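You operate a simulated robot arm through the tools that you are given. There is no shell and no other tool.

Carry out the task below with a simulated robot arm. There is one attempt and no reset: what you move stays moved.

## Task
Fill the tall blue cup to its upper line and the tall green cup to its upper line.
Fine: use the swing tap; open the tank valve first and close it at the end. Where these are worked on the way, their far stop is far enough and under half their travel is too little: tank valve.
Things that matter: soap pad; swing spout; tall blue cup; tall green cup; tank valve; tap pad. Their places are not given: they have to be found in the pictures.

It is judged by the outcome, as a careful person would: the job done as asked, and still so three seconds after it is handed in. It fails if anything else is knocked over, pushed out of place, dropped, spilled or broken.

## Robot
A 6-joint arm with a two-finger parallel gripper, fixed in place. Base frame: the origin is at the foot of the arm, x ahead of it, y to its left, z up; the work surface is at about z = 0.86. Lengths are in m, angles in rad, forces in N, time in s.
With the tool pointing down near the work surface it reaches from about 0.26 to 0.68 m from the base axis. Its first joint turns from -1.152 to 1.152 rad. Payload 2.9 kg.
Tool frame: the origin (TCP) lies between the finger pads and is the grasp point; the fingertips stand 0.03 m ahead of it; z points along the fingers, y is the line along which they close. The gripper opens to 0.11 m. The fingers are 0.02 m wide and 0.01 m thick; the gripper's body (0.048 by 0.112 m) begins 0.055 m behind the TCP.
Orientation is that of the tool frame in the base frame, as [roll, pitch, yaw] about the fixed x, y, z axes, in that order (R = Rz(yaw) Ry(pitch) Rx(roll)). With the fingers straight down and closing along the base's y, the tool's x points along the base's -x, its y along +y and its z along -z.

## Interface
- The arm moves only by the tool apply_moves. Its argument "targets" is a list of rows, each an object (a shift or turn left out is 0, a gripper value left out holds the last) with "linear": the shift along the base's x, y, z in units of 25 mm (1.0 is 25 mm), a list of three; "turn": the turn, a rotation vector about the base's x, y, z in units of 5 degrees (1.0 is 5 degrees), a list of three; "fingers": the finger opening in m, from 0 to 0.11. In form: [{"linear": [dx, dy, dz], "turn": [ax, ay, az], "fingers": fingers}, ...]. A call has 1 to 20 rows; each row shifts and turns the commanded pose from where the row before left it. A call with a number of a shift or a turn outside -1 to 1 is refused whole. A row lasts 0.2 s, in which the tool goes at most 0.05 m and 0.15 rad; a call with a longer step from one row to the next is refused whole, and so is a gripper value outside its range. A pose out of reach is approached as far as the arm can. The call stops where the force on the tool passes 40 N (or 10 N more than at its start, if that is more) or the arm is blocked; 0.2 s more then pass. The fingers move at their own pace (about 0.108 m/s each) and stop on an object; they squeeze with about 32 N. The grip force told is the motor's: it shows also when the fingers shut on nothing. Time passes only in rows, and 0.2 s behind the last, so rows that do not move let the fingers close. It gives the time, the measured TCP pose, the force on the tool (base axes), the opening and the grip force at its end, in the units of the frame above (readings bear some noise), with the torque about the TCP (base axes, N m) and any sound that the robot's microphone picked up.
- Cameras (640 x 400 px; columns grow to the right, rows downward): "scene" is fixed at [0.097, 0.4311, 1.4042]; the picture's right is [-0.69, -0.72, 0.00], its down [-0.33, 0.32, -0.89] and it looks along [0.64, -0.61, -0.46] (base axes); focal length 263 px, centre (320, 200). "wrist" rides on the gripper at [0.072, 0.017, -0.103] in the tool frame; the picture's right is [-0.23, 0.97, 0.00], its down [-0.76, -0.18, -0.62] and it looks along [-0.61, -0.14, 0.78] (tool axes); focal length 222 px, centre (320, 200).
- grab_frame(camera): a new picture of that camera. It takes no simulated time.
- measure_at(camera, pixels): there is no depth. For up to 12 entries [column, row, z] of the newest picture of that camera ("zoom" is the newest enlarged one), the place [x, y] in the base frame at which the ray of that pixel passes the height z, good to about 0.002 m, but the place of the scene camera against the robot may be out by one fixed shift of up to 0.018 m in any direction. It takes no simulated time.
- inspect(camera, box): a new picture of the part [left, top, right, bottom] of that camera's present view, enlarged. It takes no simulated time.
- hand_in(): hands the job in; it is judged then, once.

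Unless the task says otherwise, let go and move clear before handing in.

The tools are called after ">>>" as a command line: name --argument value ..., lists and objects as JSON in quotes. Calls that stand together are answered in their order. apply_moves: Moves the arm, as the interface text tells. Its arguments: {"type":"object","properties":{"targets":{"type":"array"}},"required":["targets"]} The other tools are called the same way: grab_frame (camera) takes a picture; measure_at (camera, pixels) gives the place at which the rays of pixels pass given heights; inspect (camera, box) takes an enlarged picture of a part of a camera's view; hand_in () hands the job in.

At the start:

```text
t: 0.0
ee_pos: [0.3728, 0.1069, 1.248]
orientation: [-3.141, 0.0, -3.141]
wrist_force: [0.3, -0.3, 0.1]
torque: [0.02, -0.01, 0.01]
gripper_width: 0.1098
finger_force: 0.1
```

scene: 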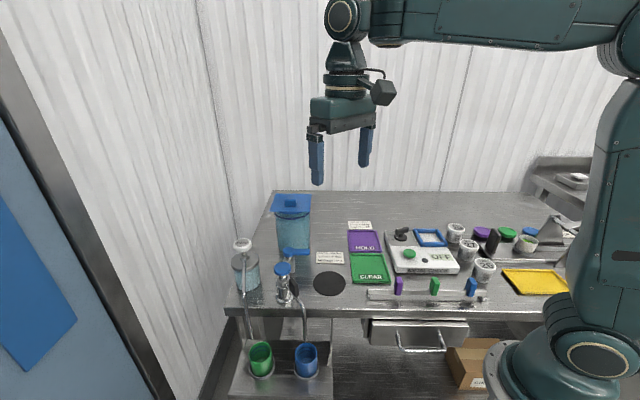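
wrist: 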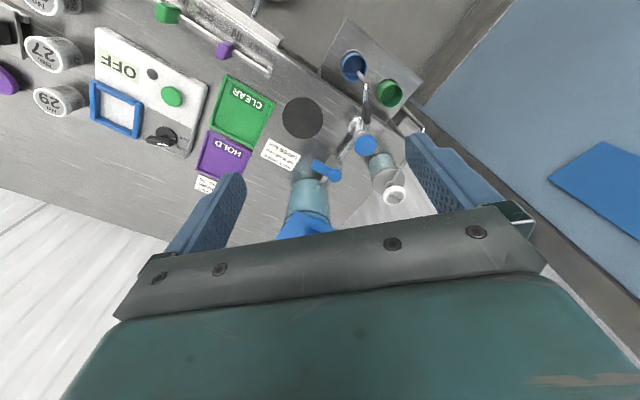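

The scene shows a tank at about (292,225), a tap at (285,280), a soap dispenser at (243,270), and green/blue cups at (261,358)/(306,358). I'll take enlarged views before moving.

>>> inspect --camera "scene" --box '[220, 180, 380, 280]'

>>> inspect --camera "scene" --box '[220, 280, 380, 390]'

>>> inspect --camera "wrist" --box '[240, 30, 440, 240]'

>>> inspect --camera "scene" --box '[340, 200, 580, 360]'

```text
4.00 times, centred on (300, 230) of scene
```

zoom: 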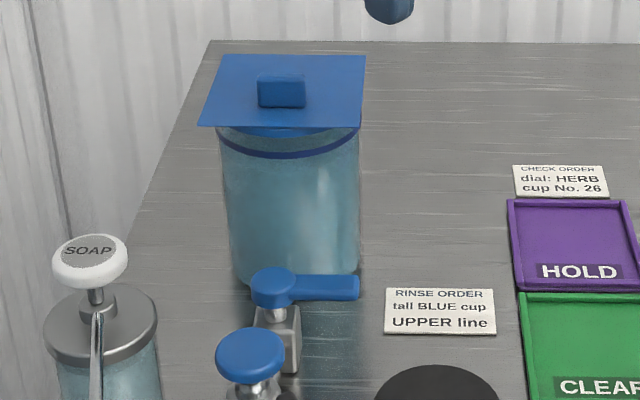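

```text
3.64 times, centred on (300, 335) of scene
```

zoom: 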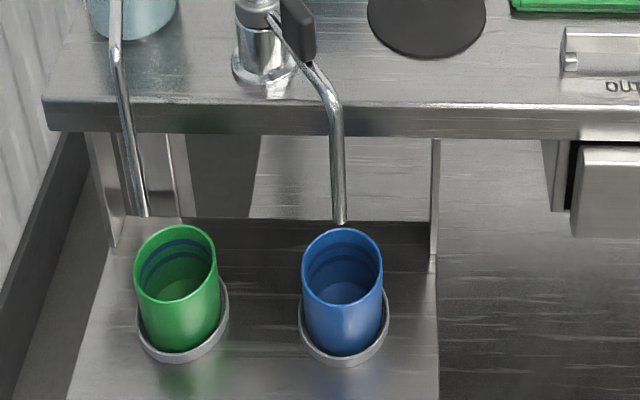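

```text
1.90 times, centred on (340, 135) of wrist
```

zoom: 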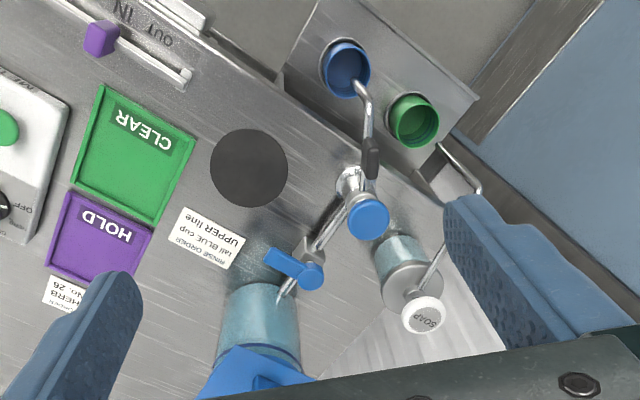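

```text
2.50 times, centred on (460, 280) of scene
```

zoom: 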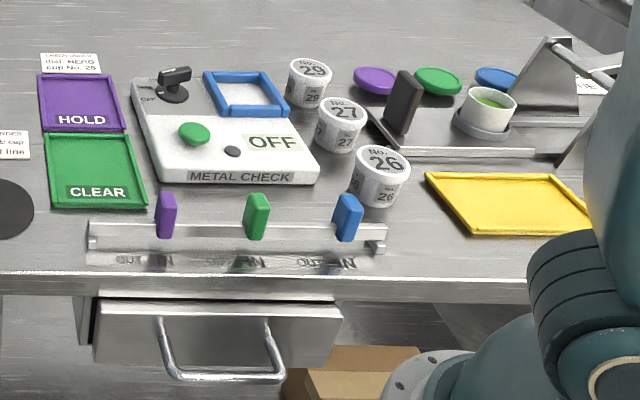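

The enlarged views show the tap's blue pad with its spout above the blue cup, the valve lever on the pipe by the tank, and the soap pad to the left. I'll cast the same features from both cameras at several heights to find where they are.

>>> measure_at --camera "wrist" --pixels '[[335, 174, 0.9], [335, 174, 1.0], [315, 164, 0.9], [315, 164, 1.0], [365, 145.5, 0.9], [365, 145.5, 1.0], [394, 194, 0.9], [394, 194, 1.0], [353, 66, 0.7], [353, 66, 0.9], [389, 93, 0.7], [389, 93, 0.9]]'

>>> measure_at --camera "scene" --pixels '[[288, 251, 0.9], [288, 251, 1.0], [309, 252, 0.9], [309, 252, 1.0], [282.5, 268, 0.9], [282.5, 268, 1.0], [242.5, 244.5, 0.9], [242.5, 244.5, 1.0], [306, 353, 0.7], [306, 353, 0.9], [260, 352, 0.7], [260, 352, 0.9]]'

```text
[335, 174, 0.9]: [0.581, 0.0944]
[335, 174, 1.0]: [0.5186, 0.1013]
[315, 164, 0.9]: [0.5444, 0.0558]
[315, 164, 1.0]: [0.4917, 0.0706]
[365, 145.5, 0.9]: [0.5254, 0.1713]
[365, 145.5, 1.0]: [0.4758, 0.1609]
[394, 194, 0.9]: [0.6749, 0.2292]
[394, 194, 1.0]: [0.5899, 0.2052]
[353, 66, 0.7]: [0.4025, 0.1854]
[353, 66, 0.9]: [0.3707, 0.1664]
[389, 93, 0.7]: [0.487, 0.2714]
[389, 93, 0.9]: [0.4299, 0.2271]
```

```text
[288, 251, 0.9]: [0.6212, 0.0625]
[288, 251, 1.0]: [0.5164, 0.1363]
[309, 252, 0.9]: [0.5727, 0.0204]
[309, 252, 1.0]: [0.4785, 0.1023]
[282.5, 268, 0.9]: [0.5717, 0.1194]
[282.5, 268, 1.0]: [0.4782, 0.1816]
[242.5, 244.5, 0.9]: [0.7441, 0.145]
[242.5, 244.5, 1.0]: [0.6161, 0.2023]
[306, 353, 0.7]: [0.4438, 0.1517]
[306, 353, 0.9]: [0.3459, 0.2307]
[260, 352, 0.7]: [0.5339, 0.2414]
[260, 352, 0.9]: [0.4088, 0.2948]
```

The scene camera's rays disagree with the wrist camera's by about 0.02 m, which is the stated shift. I'll move the arm to a clear place above for a second wrist view so I can triangulate with the wrist camera alone.

>>> apply_moves --targets '[{"linear": [-0.3, -0.8, -1]}, {"linear": [-0.3, -0.8, -1]}, {"linear": [-0.3, -0.8, -1]}, {"linear": [-0.3, -0.8, -1]}, {"linear": [0, 0, 0]}, {"linear": [0, 0, 0]}]'

>>> grab_frame --camera "wrist"

>>> grab_frame --camera "scene"

```text
t: 1.4
ee_pos: [0.3435, 0.0249, 1.1457]
orientation: [-3.141, 0.0, -3.141]
wrist_force: [-0.6, 0.7, -0.3]
torque: [-0.01, -0.03, 0.03]
gripper_width: 0.1099
finger_force: 0.0
```

```text
taken
```

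wrist: 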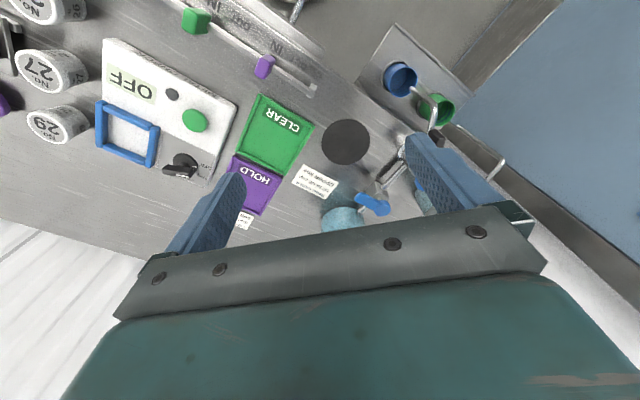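

```text
taken
```

scene: 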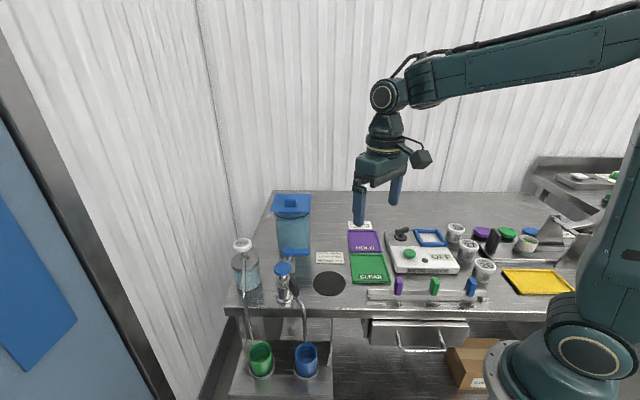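

The left finger covers the tap in this view, so I'll shift to +y for a clear picture.

>>> apply_moves --targets '[{"linear": [0, 1, 0]}, {"linear": [0, 1, 0]}, {"linear": [0, 1, 0]}, {"linear": [0, 1, 0]}, {"linear": [-0.5, 1, 0]}, {"linear": [-0.5, 0.5, 0]}, {"linear": [0, 0, 0]}, {"linear": [0, 0, 0]}]'

>>> grab_frame --camera "wrist"

>>> inspect --camera "wrist" --box '[220, 30, 440, 240]'

```text
t: 3.2
ee_pos: [0.3169, 0.1647, 1.1474]
orientation: [3.141, -0.001, 3.14]
wrist_force: [0.9, -0.7, 0.1]
torque: [0.03, 0.01, 0.0]
gripper_width: 0.11
finger_force: 0.1
```

```text
taken
```

wrist: 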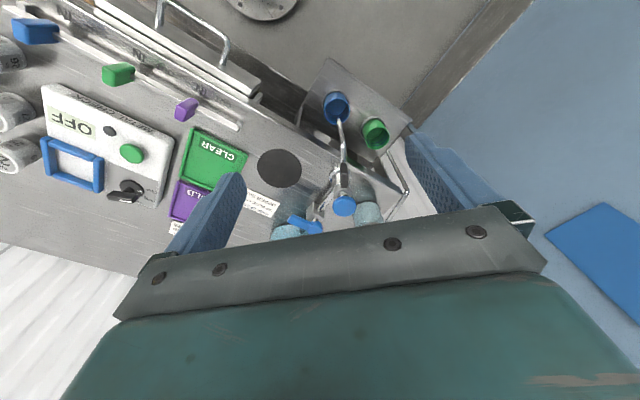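

```text
1.90 times, centred on (330, 135) of wrist
```

zoom: 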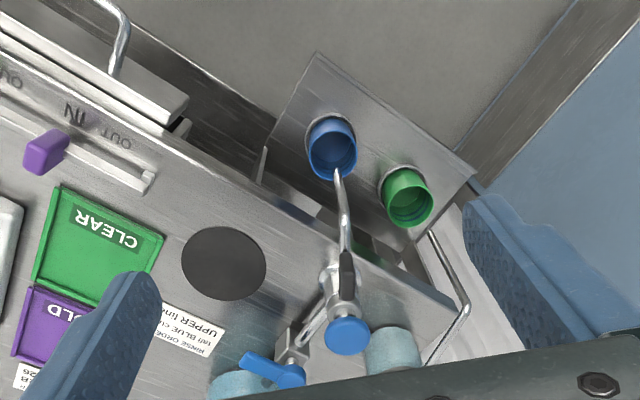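

This view shows the pad, valve hub, lever, spout and cups together. I'll measure them in the zoom at two heights.

>>> measure_at --camera "zoom" --pixels '[[290, 376, 0.9], [290, 376, 1.0], [250, 358, 0.9], [250, 358, 1.0], [348, 336, 0.9], [348, 336, 1.0], [334, 160, 0.7], [334, 160, 0.9], [409, 208, 0.7], [409, 208, 0.9], [338, 177, 0.7], [338, 177, 0.9]]'

>>> measure_at --camera "zoom" --pixels '[[346, 255, 0.9], [346, 255, 1.0], [346, 298, 0.9], [346, 298, 1.0], [223, 262, 0.86], [300, 355, 0.86], [340, 275, 0.86], [458, 300, 0.86]]'

```text
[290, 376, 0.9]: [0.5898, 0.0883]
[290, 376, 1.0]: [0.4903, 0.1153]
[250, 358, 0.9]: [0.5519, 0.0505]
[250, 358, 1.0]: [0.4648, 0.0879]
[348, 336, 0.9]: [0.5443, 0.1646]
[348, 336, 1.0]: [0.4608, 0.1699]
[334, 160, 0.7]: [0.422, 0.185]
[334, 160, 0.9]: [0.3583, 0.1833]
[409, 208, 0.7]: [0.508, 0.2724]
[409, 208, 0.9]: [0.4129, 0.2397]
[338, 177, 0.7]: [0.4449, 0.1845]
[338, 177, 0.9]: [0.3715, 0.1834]
```

```text
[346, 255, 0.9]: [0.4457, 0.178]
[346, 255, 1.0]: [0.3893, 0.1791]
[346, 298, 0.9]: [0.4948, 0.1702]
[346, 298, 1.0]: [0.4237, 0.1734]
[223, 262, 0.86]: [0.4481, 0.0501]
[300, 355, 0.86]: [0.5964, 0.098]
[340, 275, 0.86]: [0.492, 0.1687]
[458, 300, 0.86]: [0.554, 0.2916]
```

Triangulating the two wrist views gives the valve hub at about (0.565, 0.096, 0.926), the lever end at (0.533, 0.059, 0.923) and the tap pad at (0.499, 0.167, 0.953). I'll move in for a closer view of the valve, staying above everything.

>>> apply_moves --targets '[{"linear": [0.87, -0.31, -0.44]}, {"linear": [0.87, -0.31, -0.44]}, {"linear": [0.87, -0.31, -0.44]}, {"linear": [0.87, -0.31, -0.44]}, {"linear": [0.87, -0.31, -0.44]}, {"linear": [0.87, -0.31, -0.44]}, {"linear": [0.87, -0.31, -0.44]}, {"linear": [0, 0, 0]}, {"linear": [0, 0, 0]}]'

>>> grab_frame --camera "wrist"

>>> inspect --camera "wrist" --box '[230, 90, 430, 215]'

>>> inspect --camera "wrist" --box '[300, 0, 460, 100]'

>>> grab_frame --camera "scene"

```text
t: 5.2
ee_pos: [0.4716, 0.1092, 1.0697]
orientation: [3.142, -0.001, -3.14]
wrist_force: [0.1, -0.3, -0.9]
torque: [0.01, 0.01, 0.0]
gripper_width: 0.1098
finger_force: 0.1
```

```text
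taken
```

wrist: 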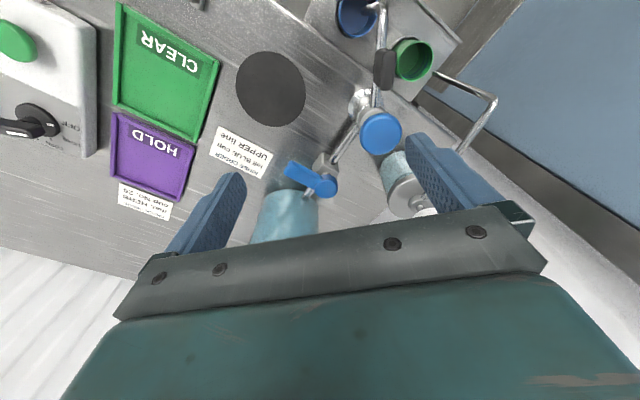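

```text
3.20 times, centred on (330, 152) of wrist
```

zoom: 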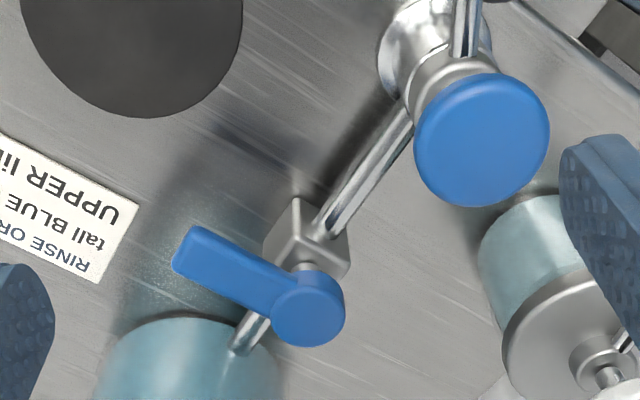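

```text
4.00 times, centred on (380, 50) of wrist
```

zoom: 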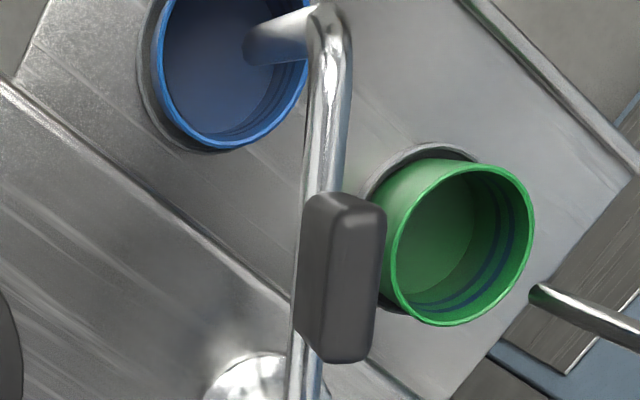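

```text
taken
```

scene: 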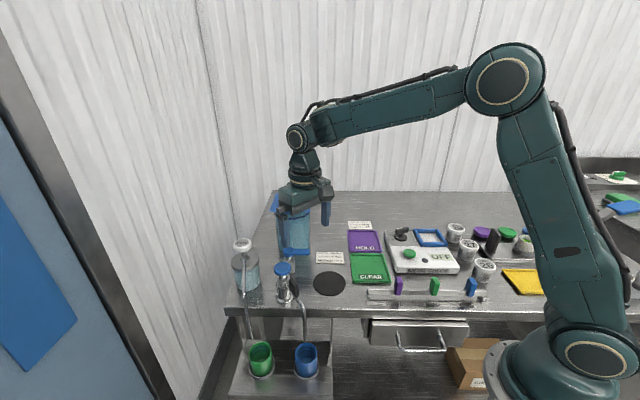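

The lever lies perpendicular to the pipe, so the valve is closed. The hub is at wrist px (326,186), the lever tip at (291,168), the pad at (381,133), the black spout grip at (386,69) and the green rim centre at (415,61). I'll measure these heights.

>>> measure_at --camera "wrist" --pixels '[[326.3, 186.4, 0.9], [326.3, 186.4, 0.95], [291, 167.6, 0.9], [291, 167.6, 0.95], [380.6, 133.3, 0.9], [380.6, 133.3, 0.95], [386, 69, 0.86], [386, 69, 0.95], [415.5, 60.7, 0.75], [415.5, 60.7, 0.8], [366, 11, 0.75], [366, 11, 0.85]]'

>>> measure_at --camera "wrist" --pixels '[[408, 198, 0.95], [408, 198, 1.0], [428, 212, 1.0], [288, 200, 0.9], [288, 200, 0.95], [382, 98, 0.86], [382, 98, 0.9], [357, 20, 0.75], [494, 96, 0.9], [435, 72, 0.8]]'

```text
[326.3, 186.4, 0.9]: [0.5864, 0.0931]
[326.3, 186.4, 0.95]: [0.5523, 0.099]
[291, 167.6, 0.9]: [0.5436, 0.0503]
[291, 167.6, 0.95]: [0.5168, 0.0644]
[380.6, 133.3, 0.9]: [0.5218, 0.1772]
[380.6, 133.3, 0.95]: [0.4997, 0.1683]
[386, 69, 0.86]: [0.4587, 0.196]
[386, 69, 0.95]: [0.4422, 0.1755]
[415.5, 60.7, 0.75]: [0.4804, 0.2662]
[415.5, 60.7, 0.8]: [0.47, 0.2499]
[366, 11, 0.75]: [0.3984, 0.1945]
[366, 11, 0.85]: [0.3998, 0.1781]
```

```text
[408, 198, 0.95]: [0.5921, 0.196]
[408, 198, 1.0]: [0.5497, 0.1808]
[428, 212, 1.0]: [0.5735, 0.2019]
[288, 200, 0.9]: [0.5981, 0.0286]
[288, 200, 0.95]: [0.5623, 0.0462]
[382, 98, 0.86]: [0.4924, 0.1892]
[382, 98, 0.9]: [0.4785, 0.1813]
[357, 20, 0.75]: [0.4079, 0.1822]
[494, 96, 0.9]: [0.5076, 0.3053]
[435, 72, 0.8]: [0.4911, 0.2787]
```

The lever must swing clockwise (seen from above) toward the tap, because the tank blocks the other way. Before going in beside the tank, I need its lid's exact place and height, so I'll go up for a better view.

>>> apply_moves --targets '[{"linear": [0, -0.33, 1]}, {"linear": [0, -0.33, 1]}, {"linear": [0, -0.33, 1]}, {"linear": [0, -0.33, 1]}, {"linear": [0, -0.33, 1]}, {"linear": [0, -0.33, 1]}, {"linear": [0, 0, 0]}, {"linear": [0, 0, 0]}]'

>>> grab_frame --camera "wrist"

>>> inspect --camera "wrist" --box '[250, 80, 450, 215]'

```text
t: 7.0
ee_pos: [0.4688, 0.0632, 1.2212]
orientation: [3.141, -0.001, -3.142]
wrist_force: [-0.7, -1.0, 0.3]
torque: [0.0, 0.0, 0.01]
gripper_width: 0.1097
finger_force: 0.1
```

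```text
taken
```

wrist: 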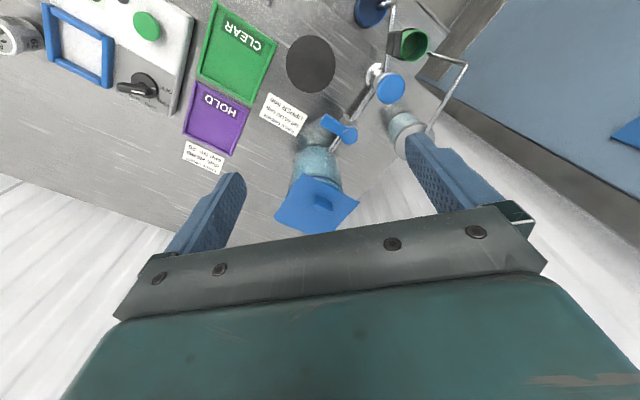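

```text
2.96 times, centred on (350, 148) of wrist
```

zoom: 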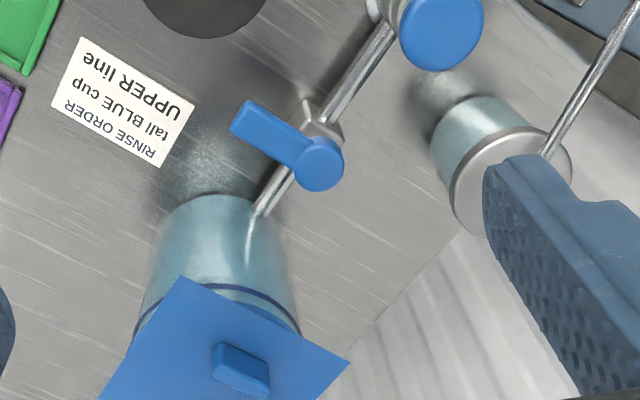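

The lid's front corners are at zoom (181,276) and (349,363). I'll measure them at a few candidate heights.

>>> measure_at --camera "zoom" --pixels '[[181, 276, 1.0], [181, 276, 1.02], [181, 276, 1.05], [349, 363, 1.0], [349, 363, 1.02], [349, 363, 1.05], [319, 165, 0.925], [240, 122, 0.925], [442, 30, 0.953], [300, 122, 0.89], [262, 212, 0.89]]'

>>> inspect --camera "scene" --box '[230, 185, 350, 265]'

```text
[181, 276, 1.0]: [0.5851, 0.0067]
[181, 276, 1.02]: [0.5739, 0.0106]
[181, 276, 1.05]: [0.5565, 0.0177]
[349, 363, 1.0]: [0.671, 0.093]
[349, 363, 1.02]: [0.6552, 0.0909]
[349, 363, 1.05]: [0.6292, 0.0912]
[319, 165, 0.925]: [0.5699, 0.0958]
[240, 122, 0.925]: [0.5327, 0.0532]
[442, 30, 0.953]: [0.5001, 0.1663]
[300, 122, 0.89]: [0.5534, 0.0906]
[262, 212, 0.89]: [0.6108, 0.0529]
```

```text
5.00 times, centred on (290, 225) of scene
```

zoom: 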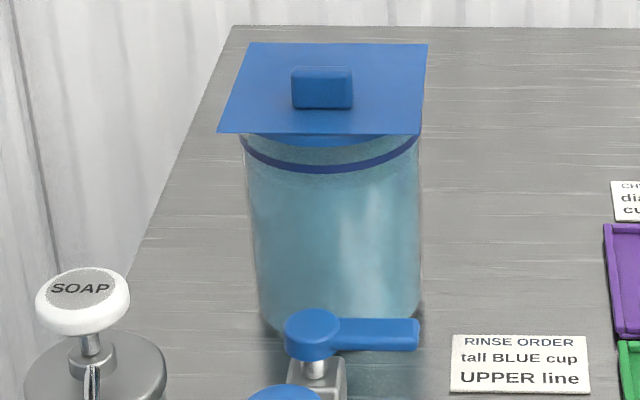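

The lid is at z≈1.04 and its front edge is about 0.053 m from the valve hub. I'll close the fingers, turn about −41°, tilt 15° so the gripper body leans away from the tank, and stop above the tank side of the lever.

>>> apply_moves --targets '[{"linear": [0.435, -0.05, -0.4], "turn": [0, 0, -1], "fingers": 0}, {"linear": [0.435, -0.05, -0.4], "turn": [0, 0, -1]}, {"linear": [0.435, -0.05, -0.4], "turn": [0, 0, -1]}, {"linear": [0.435, -0.05, -0.4], "turn": [0, 0, -1]}, {"linear": [0.435, -0.05, -0.4], "turn": [0, 0, -1]}, {"linear": [0.435, -0.05, -0.4], "turn": [0, 0, -1]}, {"linear": [0.435, -0.05, -0.4], "turn": [0, 0, -1]}, {"linear": [0.435, -0.05, -0.4], "turn": [0, 0, -1]}, {"linear": [0, 0, -0.8], "turn": [-0.73, -0.68, 0]}, {"linear": [0, 0, -0.8], "turn": [-0.73, -0.68, 0]}, {"linear": [0, 0, -0.8], "turn": [-0.73, -0.68, 0]}, {"linear": [0, 0, -0.8]}, {"linear": [0, 0, 0]}, {"linear": [0, 0, 0]}]'

>>> grab_frame --camera "wrist"

>>> inspect --camera "scene" --box '[220, 170, 380, 290]'

```text
t: 10.0
ee_pos: [0.5586, 0.0507, 1.0598]
orientation: [-3.108, 0.262, 2.448]
wrist_force: [-0.4, 0.0, 0.3]
torque: [0.02, 0.02, 0.0]
gripper_width: 0.0
finger_force: 32.4
```

```text
taken
```

wrist: 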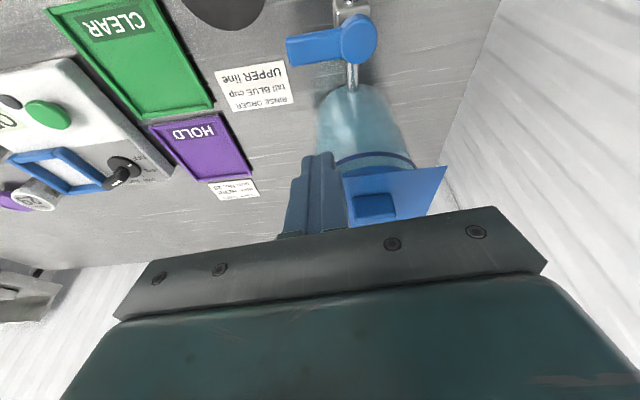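

```text
3.33 times, centred on (300, 230) of scene
```

zoom: 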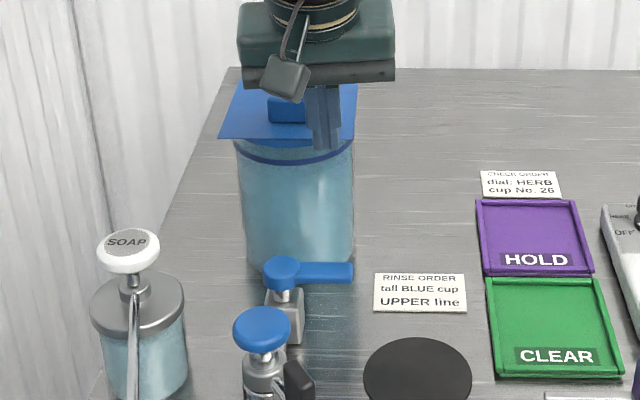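

The fingertips are beside the lever on the tank side, about 1 cm from the lid and slightly closer to the tank than planned. I'll back off 4–5 mm along the pipe and descend to lever height.

>>> apply_moves --targets '[{"linear": [-0.18, 0.18, 0]}, {"linear": [0, 0, -0.8]}, {"linear": [0, 0, -0.8]}, {"linear": [0, 0, -0.8]}, {"linear": [0, 0, -0.8]}, {"linear": [0, 0, -0.8]}, {"linear": [0, 0, -0.8]}, {"linear": [0, 0, 0]}, {"linear": [0, 0, 0]}]'

>>> grab_frame --camera "wrist"

>>> inspect --camera "scene" --box '[220, 190, 380, 290]'

```text
t: 12.0
ee_pos: [0.5544, 0.0545, 0.94]
orientation: [-3.111, 0.261, 2.448]
wrist_force: [3.3, -1.9, 0.4]
torque: [-0.03, 0.04, -0.01]
gripper_width: 0.0
finger_force: 32.0
```

```text
taken
```

wrist: 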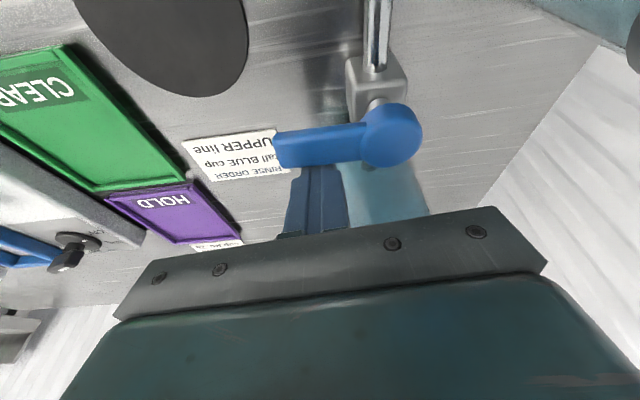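

```text
4.00 times, centred on (300, 240) of scene
```

zoom: 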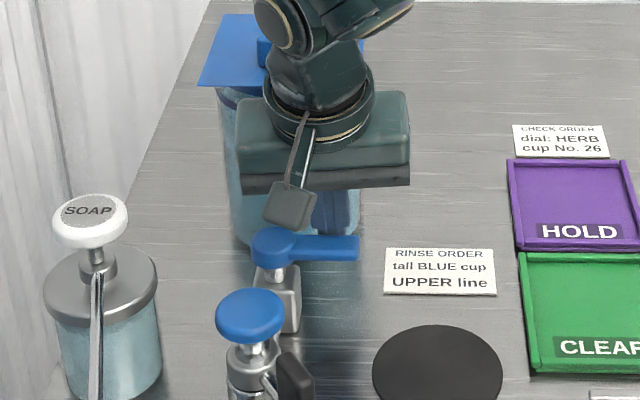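

The fingertips are on the tank side of the lever and lightly touching it (force about 3.8 N). I'll push the first part of a clockwise arc around the hub.

>>> apply_moves --targets '[{"linear": [-0.256, 0.068, 0]}, {"linear": [-0.244, 0.104, 0]}, {"linear": [-0.228, 0.136, 0]}, {"linear": [-0.208, 0.168, 0]}, {"linear": [-0.18, 0.192, 0]}, {"linear": [-0.152, 0.22, 0]}]'

>>> grab_frame --camera "wrist"

>>> inspect --camera "scene" --box '[220, 190, 380, 290]'

```text
t: 13.4
ee_pos: [0.5203, 0.0775, 0.9408]
orientation: [-3.107, 0.259, 2.447]
wrist_force: [1.0, -0.7, 0.4]
torque: [0.02, -0.03, -0.03]
gripper_width: 0.0
finger_force: 32.1
```

```text
taken
```

wrist: 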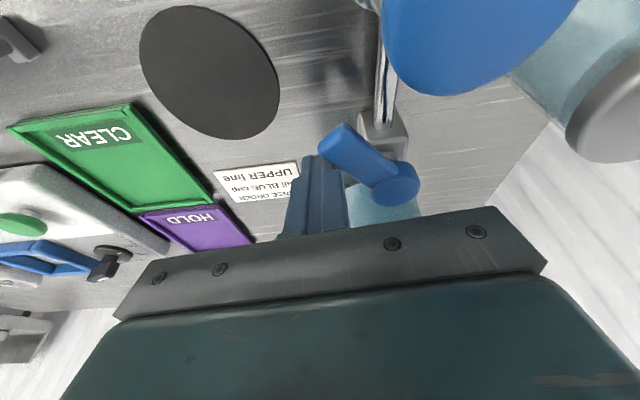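

```text
4.00 times, centred on (300, 240) of scene
```

zoom: 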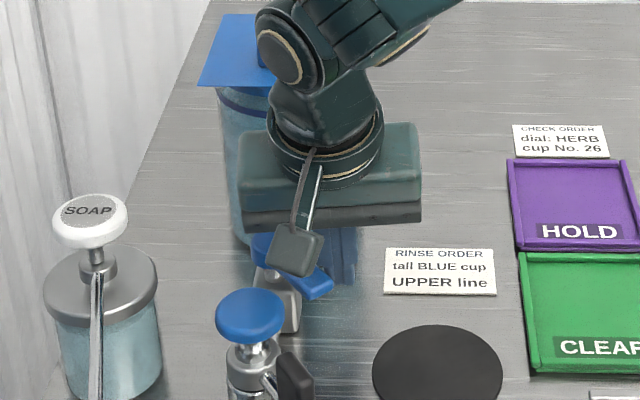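

The lever has turned about 40° with little force. I'll continue the arc toward the far stop.

>>> apply_moves --targets '[{"linear": [-0.12, 0.236, 0]}, {"linear": [-0.088, 0.252, 0]}, {"linear": [-0.048, 0.26, 0]}, {"linear": [-0.016, 0.264, 0]}, {"linear": [0.024, 0.264, 0]}, {"linear": [0.06, 0.26, 0]}]'

>>> grab_frame --camera "wrist"

>>> inspect --camera "scene" --box '[220, 190, 380, 290]'

```text
t: 14.8
ee_pos: [0.5167, 0.1152, 0.9396]
orientation: [-3.108, 0.258, 2.447]
wrist_force: [-0.3, -2.8, 0.0]
torque: [-0.03, 0.01, -0.03]
gripper_width: 0.0
finger_force: 31.6
```

```text
taken
```

wrist: 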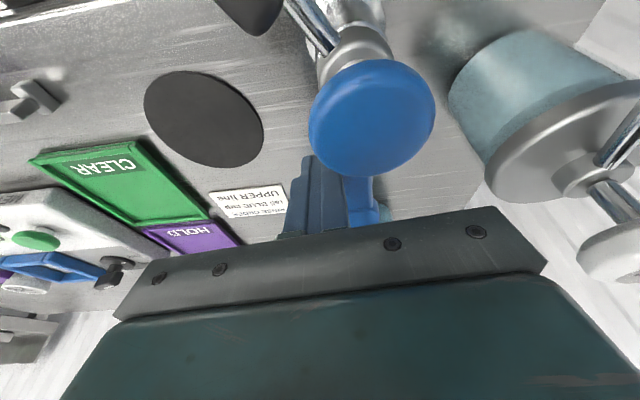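

```text
4.00 times, centred on (300, 240) of scene
```

zoom: 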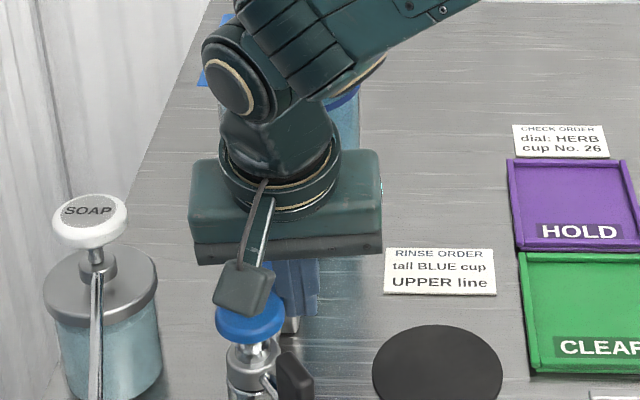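

The lever is almost in line with the pipe, with −2.8 N on the tool. I'll nudge it a bit further to reach the stop.

>>> apply_moves --targets '[{"linear": [0.08, 0.2, 0]}, {"linear": [0.08, 0.15, 0]}, {"linear": [0, 0, 0]}]'

>>> inspect --camera "wrist" --box '[260, 50, 460, 215]'

```text
t: 15.6
ee_pos: [0.5178, 0.1183, 0.9404]
orientation: [-3.095, 0.258, 2.436]
wrist_force: [-7.7, -4.9, 6.4]
torque: [-0.05, 0.0, -0.06]
gripper_width: 0.0
finger_force: 32.0
stopped in row 3: the force on the tool passed its limit at 41 N (the readings are from after the stop); the commanded pose is now the measured one
```

```text
2.42 times, centred on (360, 132) of wrist
```

zoom: 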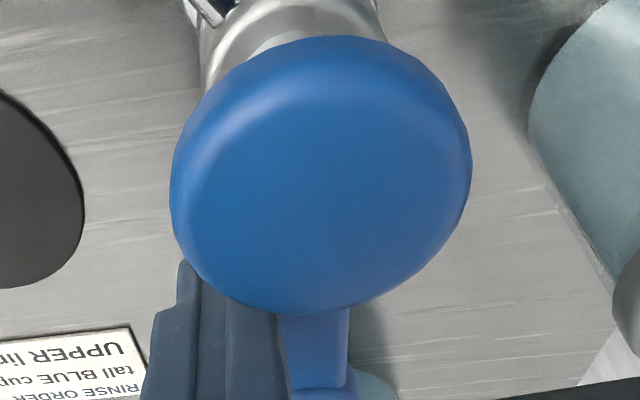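

The push ended at the lever's stop (41 N), with the lever in line with the pipe. I'll back off, rise clear, level the tool, and check.

>>> apply_moves --targets '[{"linear": [-0.35, -0.35, 0]}, {"linear": [-0.3, -0.3, 0.3]}, {"linear": [-0.4, 0, 0.9]}, {"linear": [-0.4, 0, 0.9]}, {"linear": [-0.4, 0, 0.9], "turn": [0.73, 0.68, 0]}, {"linear": [-0.4, 0, 0.9], "turn": [0.73, 0.68, 0]}, {"linear": [-0.4, 0.3, 0.9], "turn": [0.73, 0.68, 0]}, {"linear": [-0.4, 0.3, 0.5], "turn": [0, 0, 1]}, {"linear": [-0.2, 0.3, 0], "turn": [0, 0, 1]}, {"turn": [0, 0, 1]}, {"turn": [0, 0, 1]}, {"turn": [0, 0, 1]}, {"turn": [0, 0, 1]}, {"turn": [0, 0, 1]}, {"turn": [0, 0, 1]}, {}, {}]'

>>> grab_frame --camera "wrist"

>>> inspect --camera "scene" --box '[220, 190, 380, 290]'

>>> inspect --camera "scene" --box '[230, 290, 350, 390]'

```text
t: 19.2
ee_pos: [0.4363, 0.1261, 1.072]
orientation: [-3.128, -0.003, 3.131]
wrist_force: [0.3, -0.2, 1.0]
torque: [0.0, -0.02, -0.02]
gripper_width: 0.0
finger_force: 32.2
```

```text
taken
```

wrist: 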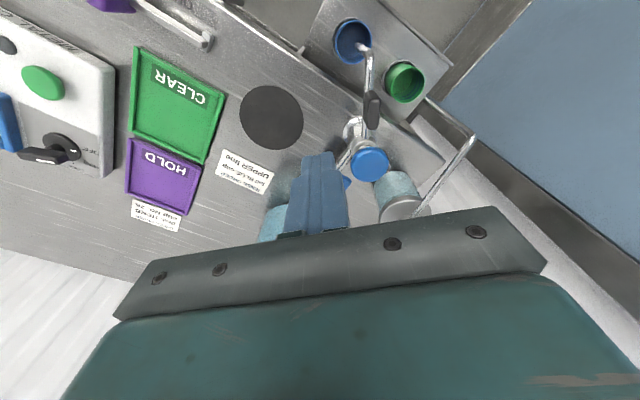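

```text
4.00 times, centred on (300, 240) of scene
```

zoom: 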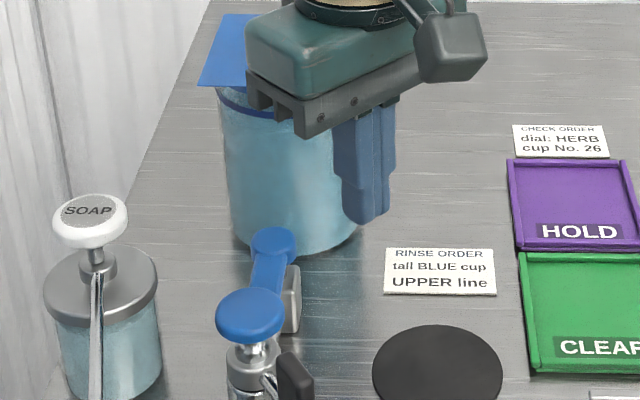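

```text
4.00 times, centred on (290, 340) of scene
```

zoom: 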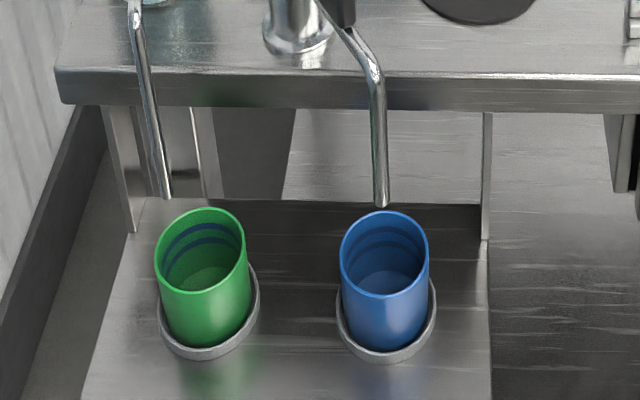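

The lever now lies along the pipe toward the tap, so the valve is open. The cups look empty, with two dark lines inside each. I'll move the closed fingertips above the tap pad.

>>> apply_moves --targets '[{"linear": [0.632, 0.41, -0.6]}, {"linear": [0.632, 0.41, -0.6]}, {"linear": [0.632, 0.41, -0.6]}, {"linear": [0.632, 0.41, -0.6]}, {}, {}]'

>>> grab_frame --camera "wrist"

>>> inspect --camera "scene" --box '[220, 190, 380, 290]'

```text
t: 20.6
ee_pos: [0.4995, 0.1627, 1.0142]
orientation: [-3.126, -0.002, 3.134]
wrist_force: [-0.1, -0.1, -0.9]
torque: [0.02, -0.01, 0.01]
gripper_width: 0.0
finger_force: 32.0
```

```text
taken
```

wrist: 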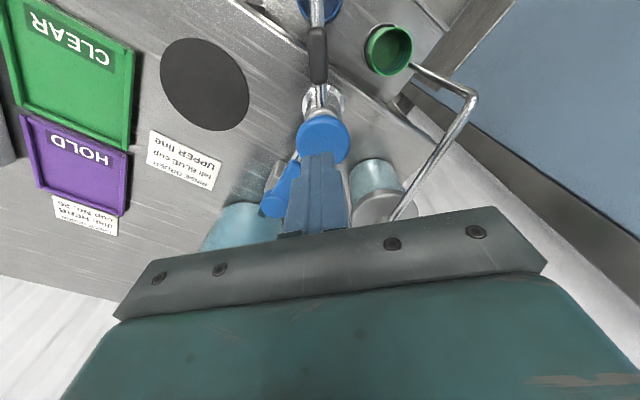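

```text
4.00 times, centred on (300, 240) of scene
```

zoom: 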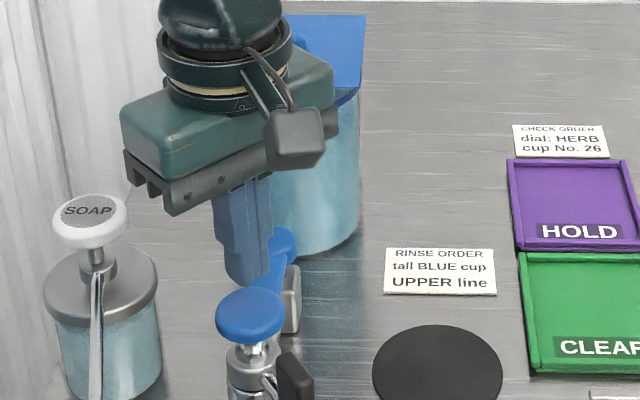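

The fingertips hang over the tap pad, with the soap pad clear to the side. I'll shift +4 mm in y and descend until just above contact.

>>> apply_moves --targets '[{"linear": [0, 0.16, -0.4]}, {"linear": [0, 0, -0.4]}, {"linear": [0, 0, -0.2]}, {}]'

>>> grab_frame --camera "scene"

>>> inspect --camera "scene" --box '[220, 190, 380, 290]'

```text
t: 21.6
ee_pos: [0.4993, 0.1701, 0.988]
orientation: [-3.128, -0.004, 3.131]
wrist_force: [-2.1, -1.0, 1.6]
torque: [0.02, 0.02, -0.02]
gripper_width: 0.0002
finger_force: 32.4
```

```text
taken
```

scene: 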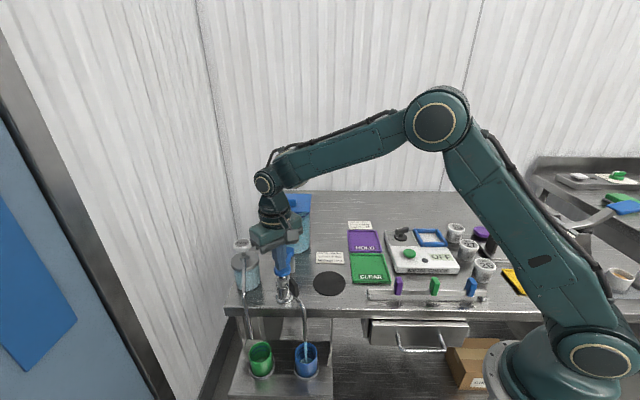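

```text
4.00 times, centred on (300, 240) of scene
```

zoom: 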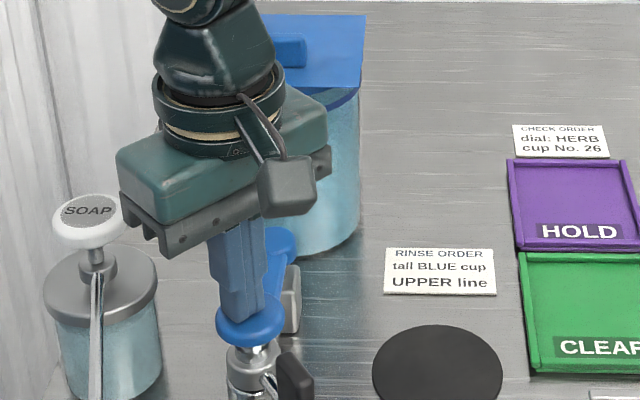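

The fingertips seem to rest on the pad (z-force 1.6 N). I'll check whether water is already running into the blue cup.

>>> inspect --camera "scene" --box '[230, 290, 350, 390]'

>>> inspect --camera "scene" --box '[286, 330, 326, 386]'

```text
4.00 times, centred on (290, 340) of scene
```

zoom: 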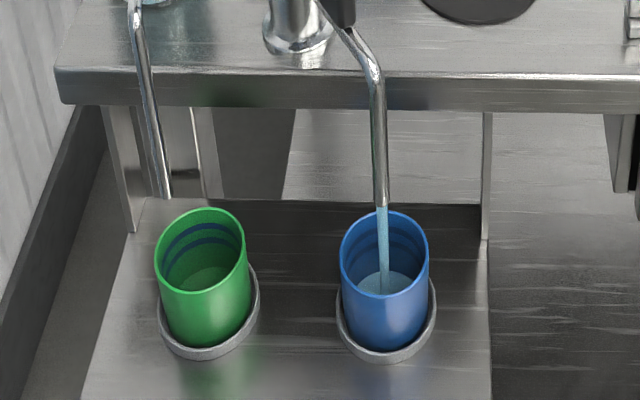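

```text
7.14 times, centred on (306, 358) of scene
```

zoom: 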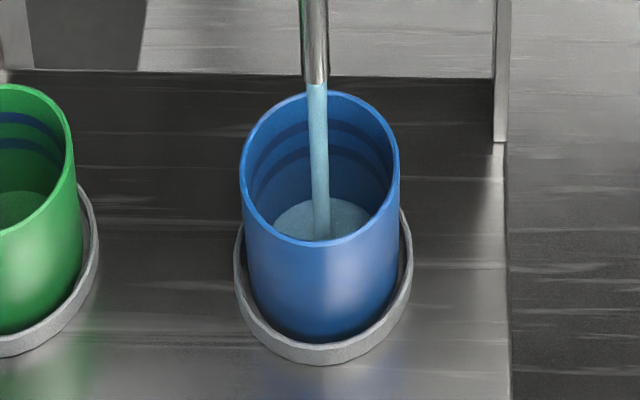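

Water is running into the blue cup while the pad is held. I'll hold here and watch the level rise in short steps.

>>> apply_moves --targets '[{}]'

>>> inspect --camera "scene" --box '[286, 330, 326, 386]'

```text
t: 22.0
ee_pos: [0.5002, 0.1694, 0.9886]
orientation: [-3.129, -0.002, 3.133]
wrist_force: [-1.9, -0.8, 1.0]
torque: [-0.06, 0.05, -0.03]
gripper_width: 0.0003
finger_force: 32.0
```

```text
7.14 times, centred on (306, 358) of scene
```

zoom: 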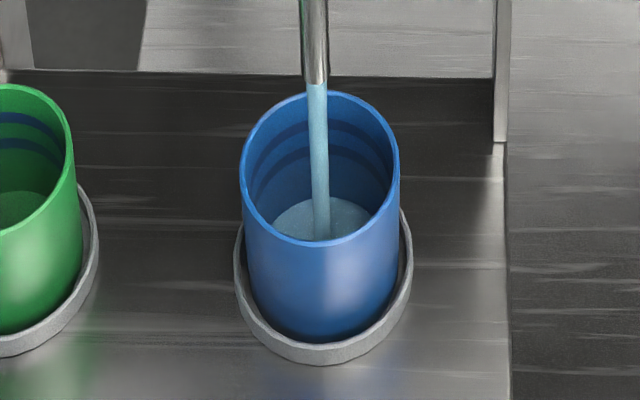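

The level barely moved in 0.4 s, so the flow is slow. I'll hold for 2 s and look again.

>>> apply_moves --targets '[{}, {}, {}, {}, {}, {}, {}, {}, {}]'

>>> inspect --camera "scene" --box '[286, 330, 326, 386]'

```text
t: 24.0
ee_pos: [0.4999, 0.1698, 0.988]
orientation: [-3.127, -0.001, 3.133]
wrist_force: [-0.2, -0.3, 0.9]
torque: [0.04, 0.02, 0.02]
gripper_width: 0.0
finger_force: 32.2
```

```text
7.14 times, centred on (306, 358) of scene
```

zoom: 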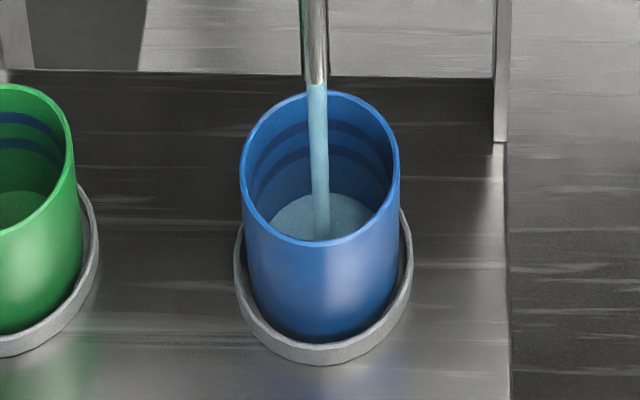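

The level rises only about 2.5 zoom px per second, so I'll hold for 4 s at a time and keep checking.

>>> apply_moves --targets '[{}, {}, {}, {}, {}, {}, {}, {}, {}, {}, {}, {}, {}, {}, {}, {}, {}, {}, {}, {}]'

>>> inspect --camera "scene" --box '[286, 330, 326, 386]'

```text
t: 28.2
ee_pos: [0.5005, 0.1694, 0.9874]
orientation: [-3.128, -0.001, 3.132]
wrist_force: [-0.3, -0.8, 1.5]
torque: [0.03, -0.01, 0.03]
gripper_width: 0.0
finger_force: 32.1
```

```text
7.14 times, centred on (306, 358) of scene
```

zoom: 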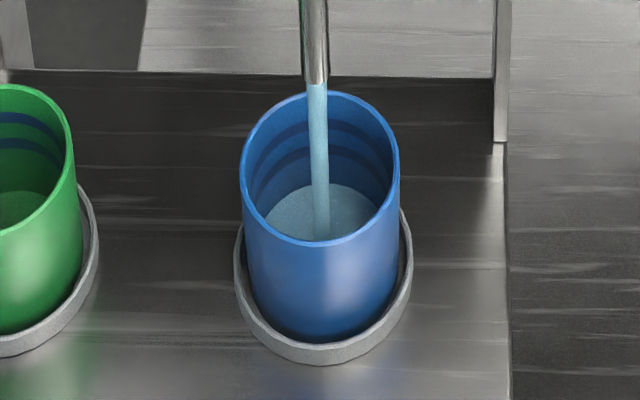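

The water's back edge is at zoom y≈184, rising about 2.1 px/s, and the upper band is at y≈127. I'll keep holding.

>>> apply_moves --targets '[{}, {}, {}, {}, {}, {}, {}, {}, {}, {}, {}, {}, {}, {}, {}, {}, {}, {}, {}, {}]'

>>> inspect --camera "scene" --box '[286, 330, 326, 386]'

```text
t: 32.4
ee_pos: [0.5008, 0.169, 0.989]
orientation: [-3.128, -0.003, 3.134]
wrist_force: [-0.3, -0.6, 2.1]
torque: [0.02, -0.01, 0.01]
gripper_width: 0.0001
finger_force: 31.2
```

```text
7.14 times, centred on (306, 358) of scene
```

zoom: 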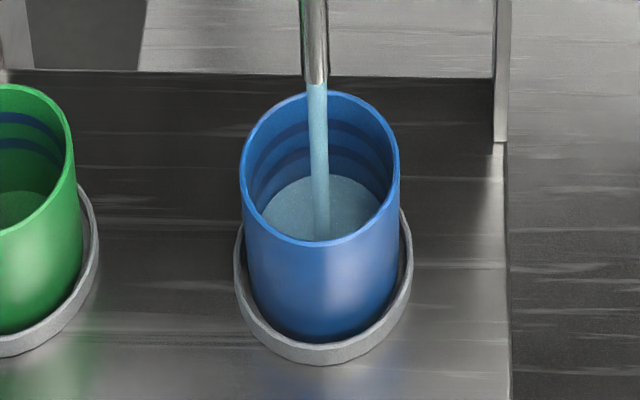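

The back edge is at about y=175 and still rising steadily. I'll keep holding.

>>> apply_moves --targets '[{}, {}, {}, {}, {}, {}, {}, {}, {}, {}, {}, {}, {}, {}, {}, {}, {}, {}, {}, {}]'

>>> apply_moves --targets '[{}, {}, {}, {}, {}, {}, {}, {}, {}, {}, {}, {}, {}, {}, {}, {}, {}, {}, {}, {}]'

>>> inspect --camera "scene" --box '[286, 330, 326, 386]'

```text
t: 36.6
ee_pos: [0.4996, 0.1699, 0.9896]
orientation: [-3.128, -0.001, 3.132]
wrist_force: [-0.6, 0.3, 2.2]
torque: [0.0, -0.03, 0.0]
gripper_width: 0.0001
finger_force: 32.5
```

```text
t: 40.8
ee_pos: [0.5011, 0.1696, 0.9884]
orientation: [-3.127, -0.002, 3.132]
wrist_force: [0.2, -0.9, 1.6]
torque: [-0.02, -0.05, 0.01]
gripper_width: 0.0
finger_force: 32.3
```

```text
7.14 times, centred on (306, 358) of scene
```

zoom: 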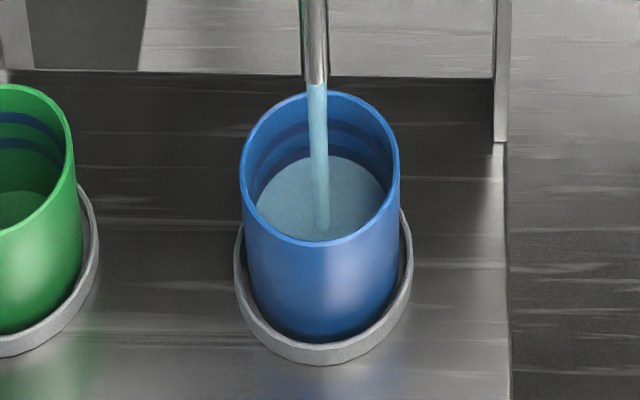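

The back edge is at y≈156, just under the lower line. I'll zoom in further to place the upper line exactly.

>>> inspect --camera "scene" --box '[294, 340, 318, 368]'

```text
14.29 times, centred on (306, 354) of scene
```

zoom: 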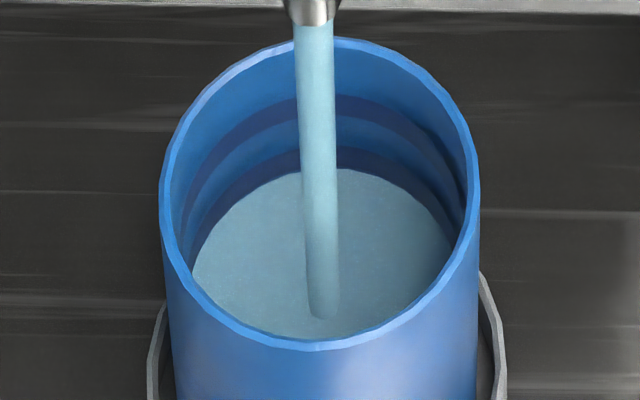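

In the 14× view the water's back edge is at y≈168, and the upper line spans y≈95–116. At about 4.5 px/s that's roughly 14 s more, so I'll hold 8.4 s and re-check.

>>> apply_moves --targets '[{}, {}, {}, {}, {}, {}, {}, {}, {}, {}, {}, {}, {}, {}, {}, {}, {}, {}, {}, {}]'

>>> apply_moves --targets '[{}, {}, {}, {}, {}, {}, {}, {}, {}, {}, {}, {}, {}, {}, {}, {}, {}, {}, {}, {}]'

>>> inspect --camera "scene" --box '[294, 340, 318, 368]'

```text
t: 45.0
ee_pos: [0.4998, 0.1705, 0.9885]
orientation: [-3.128, -0.002, 3.132]
wrist_force: [-0.3, -0.4, 1.2]
torque: [0.07, 0.0, -0.01]
gripper_width: 0.0
finger_force: 32.0
```

```text
t: 49.2
ee_pos: [0.4999, 0.17, 0.9887]
orientation: [-3.127, -0.003, 3.133]
wrist_force: [-0.7, 0.2, 1.7]
torque: [0.0, -0.01, 0.02]
gripper_width: 0.0
finger_force: 32.0
```

```text
14.29 times, centred on (306, 354) of scene
```

zoom: 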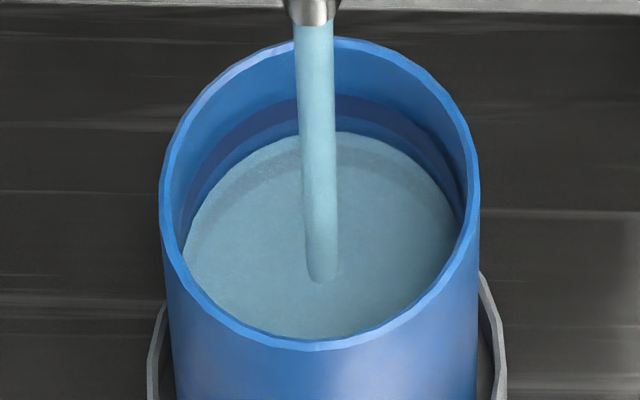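

The edge is at y≈131. One 4.2 s hold should bring it to about 112, at the lower edge of the upper band.

>>> apply_moves --targets '[{}, {}, {}, {}, {}, {}, {}, {}, {}, {}, {}, {}, {}, {}, {}, {}, {}, {}, {}, {}]'

>>> inspect --camera "scene" --box '[294, 340, 318, 368]'

```text
t: 53.4
ee_pos: [0.5003, 0.17, 0.9882]
orientation: [-3.128, -0.002, 3.133]
wrist_force: [-0.4, 0.8, 2.1]
torque: [0.0, -0.07, 0.01]
gripper_width: 0.0001
finger_force: 31.9
```

```text
14.29 times, centred on (306, 354) of scene
```

zoom: 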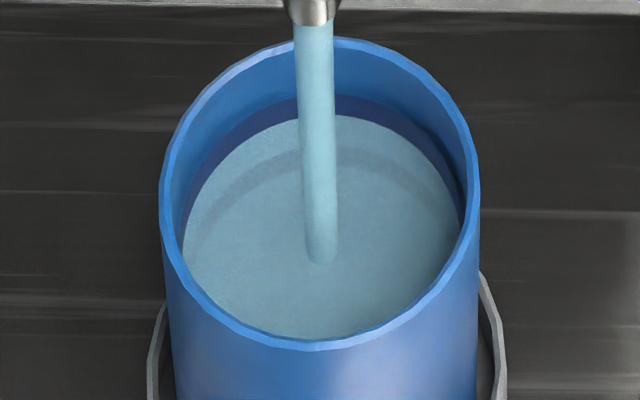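

The edge is at y≈115, the bottom edge of the upper band, and I want it mid-band at about 105. I'll hold 1.4 s more, then lift.

>>> apply_moves --targets '[{}, {}, {}, {}, {}, {}]'

>>> inspect --camera "scene" --box '[294, 340, 318, 368]'

```text
t: 54.8
ee_pos: [0.5, 0.1704, 0.9893]
orientation: [-3.128, -0.002, 3.134]
wrist_force: [0.5, 0.4, 1.7]
torque: [0.0, -0.01, 0.0]
gripper_width: 0.0001
finger_force: 31.6
```

```text
14.29 times, centred on (306, 354) of scene
```

zoom: 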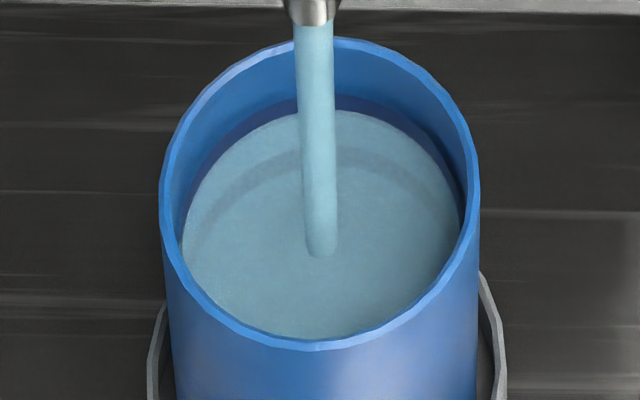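

The edge is at y≈110, inside the band. I'll lift off the pad now, since a little more will flow during release, and check that the flow stops.

>>> apply_moves --targets '[{"linear": [0, 0, 0.8]}, {"linear": [0, 0, 0.4]}]'

>>> inspect --camera "scene" --box '[294, 340, 318, 368]'

```text
t: 55.4
ee_pos: [0.5024, 0.1705, 1.0182]
orientation: [-3.127, -0.002, 3.133]
wrist_force: [-0.1, -0.5, -0.5]
torque: [0.02, -0.02, 0.02]
gripper_width: 0.0
finger_force: 32.4
```

```text
14.29 times, centred on (306, 354) of scene
```

zoom: 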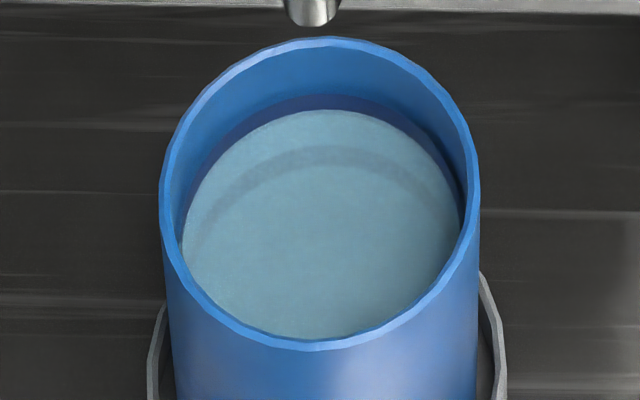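

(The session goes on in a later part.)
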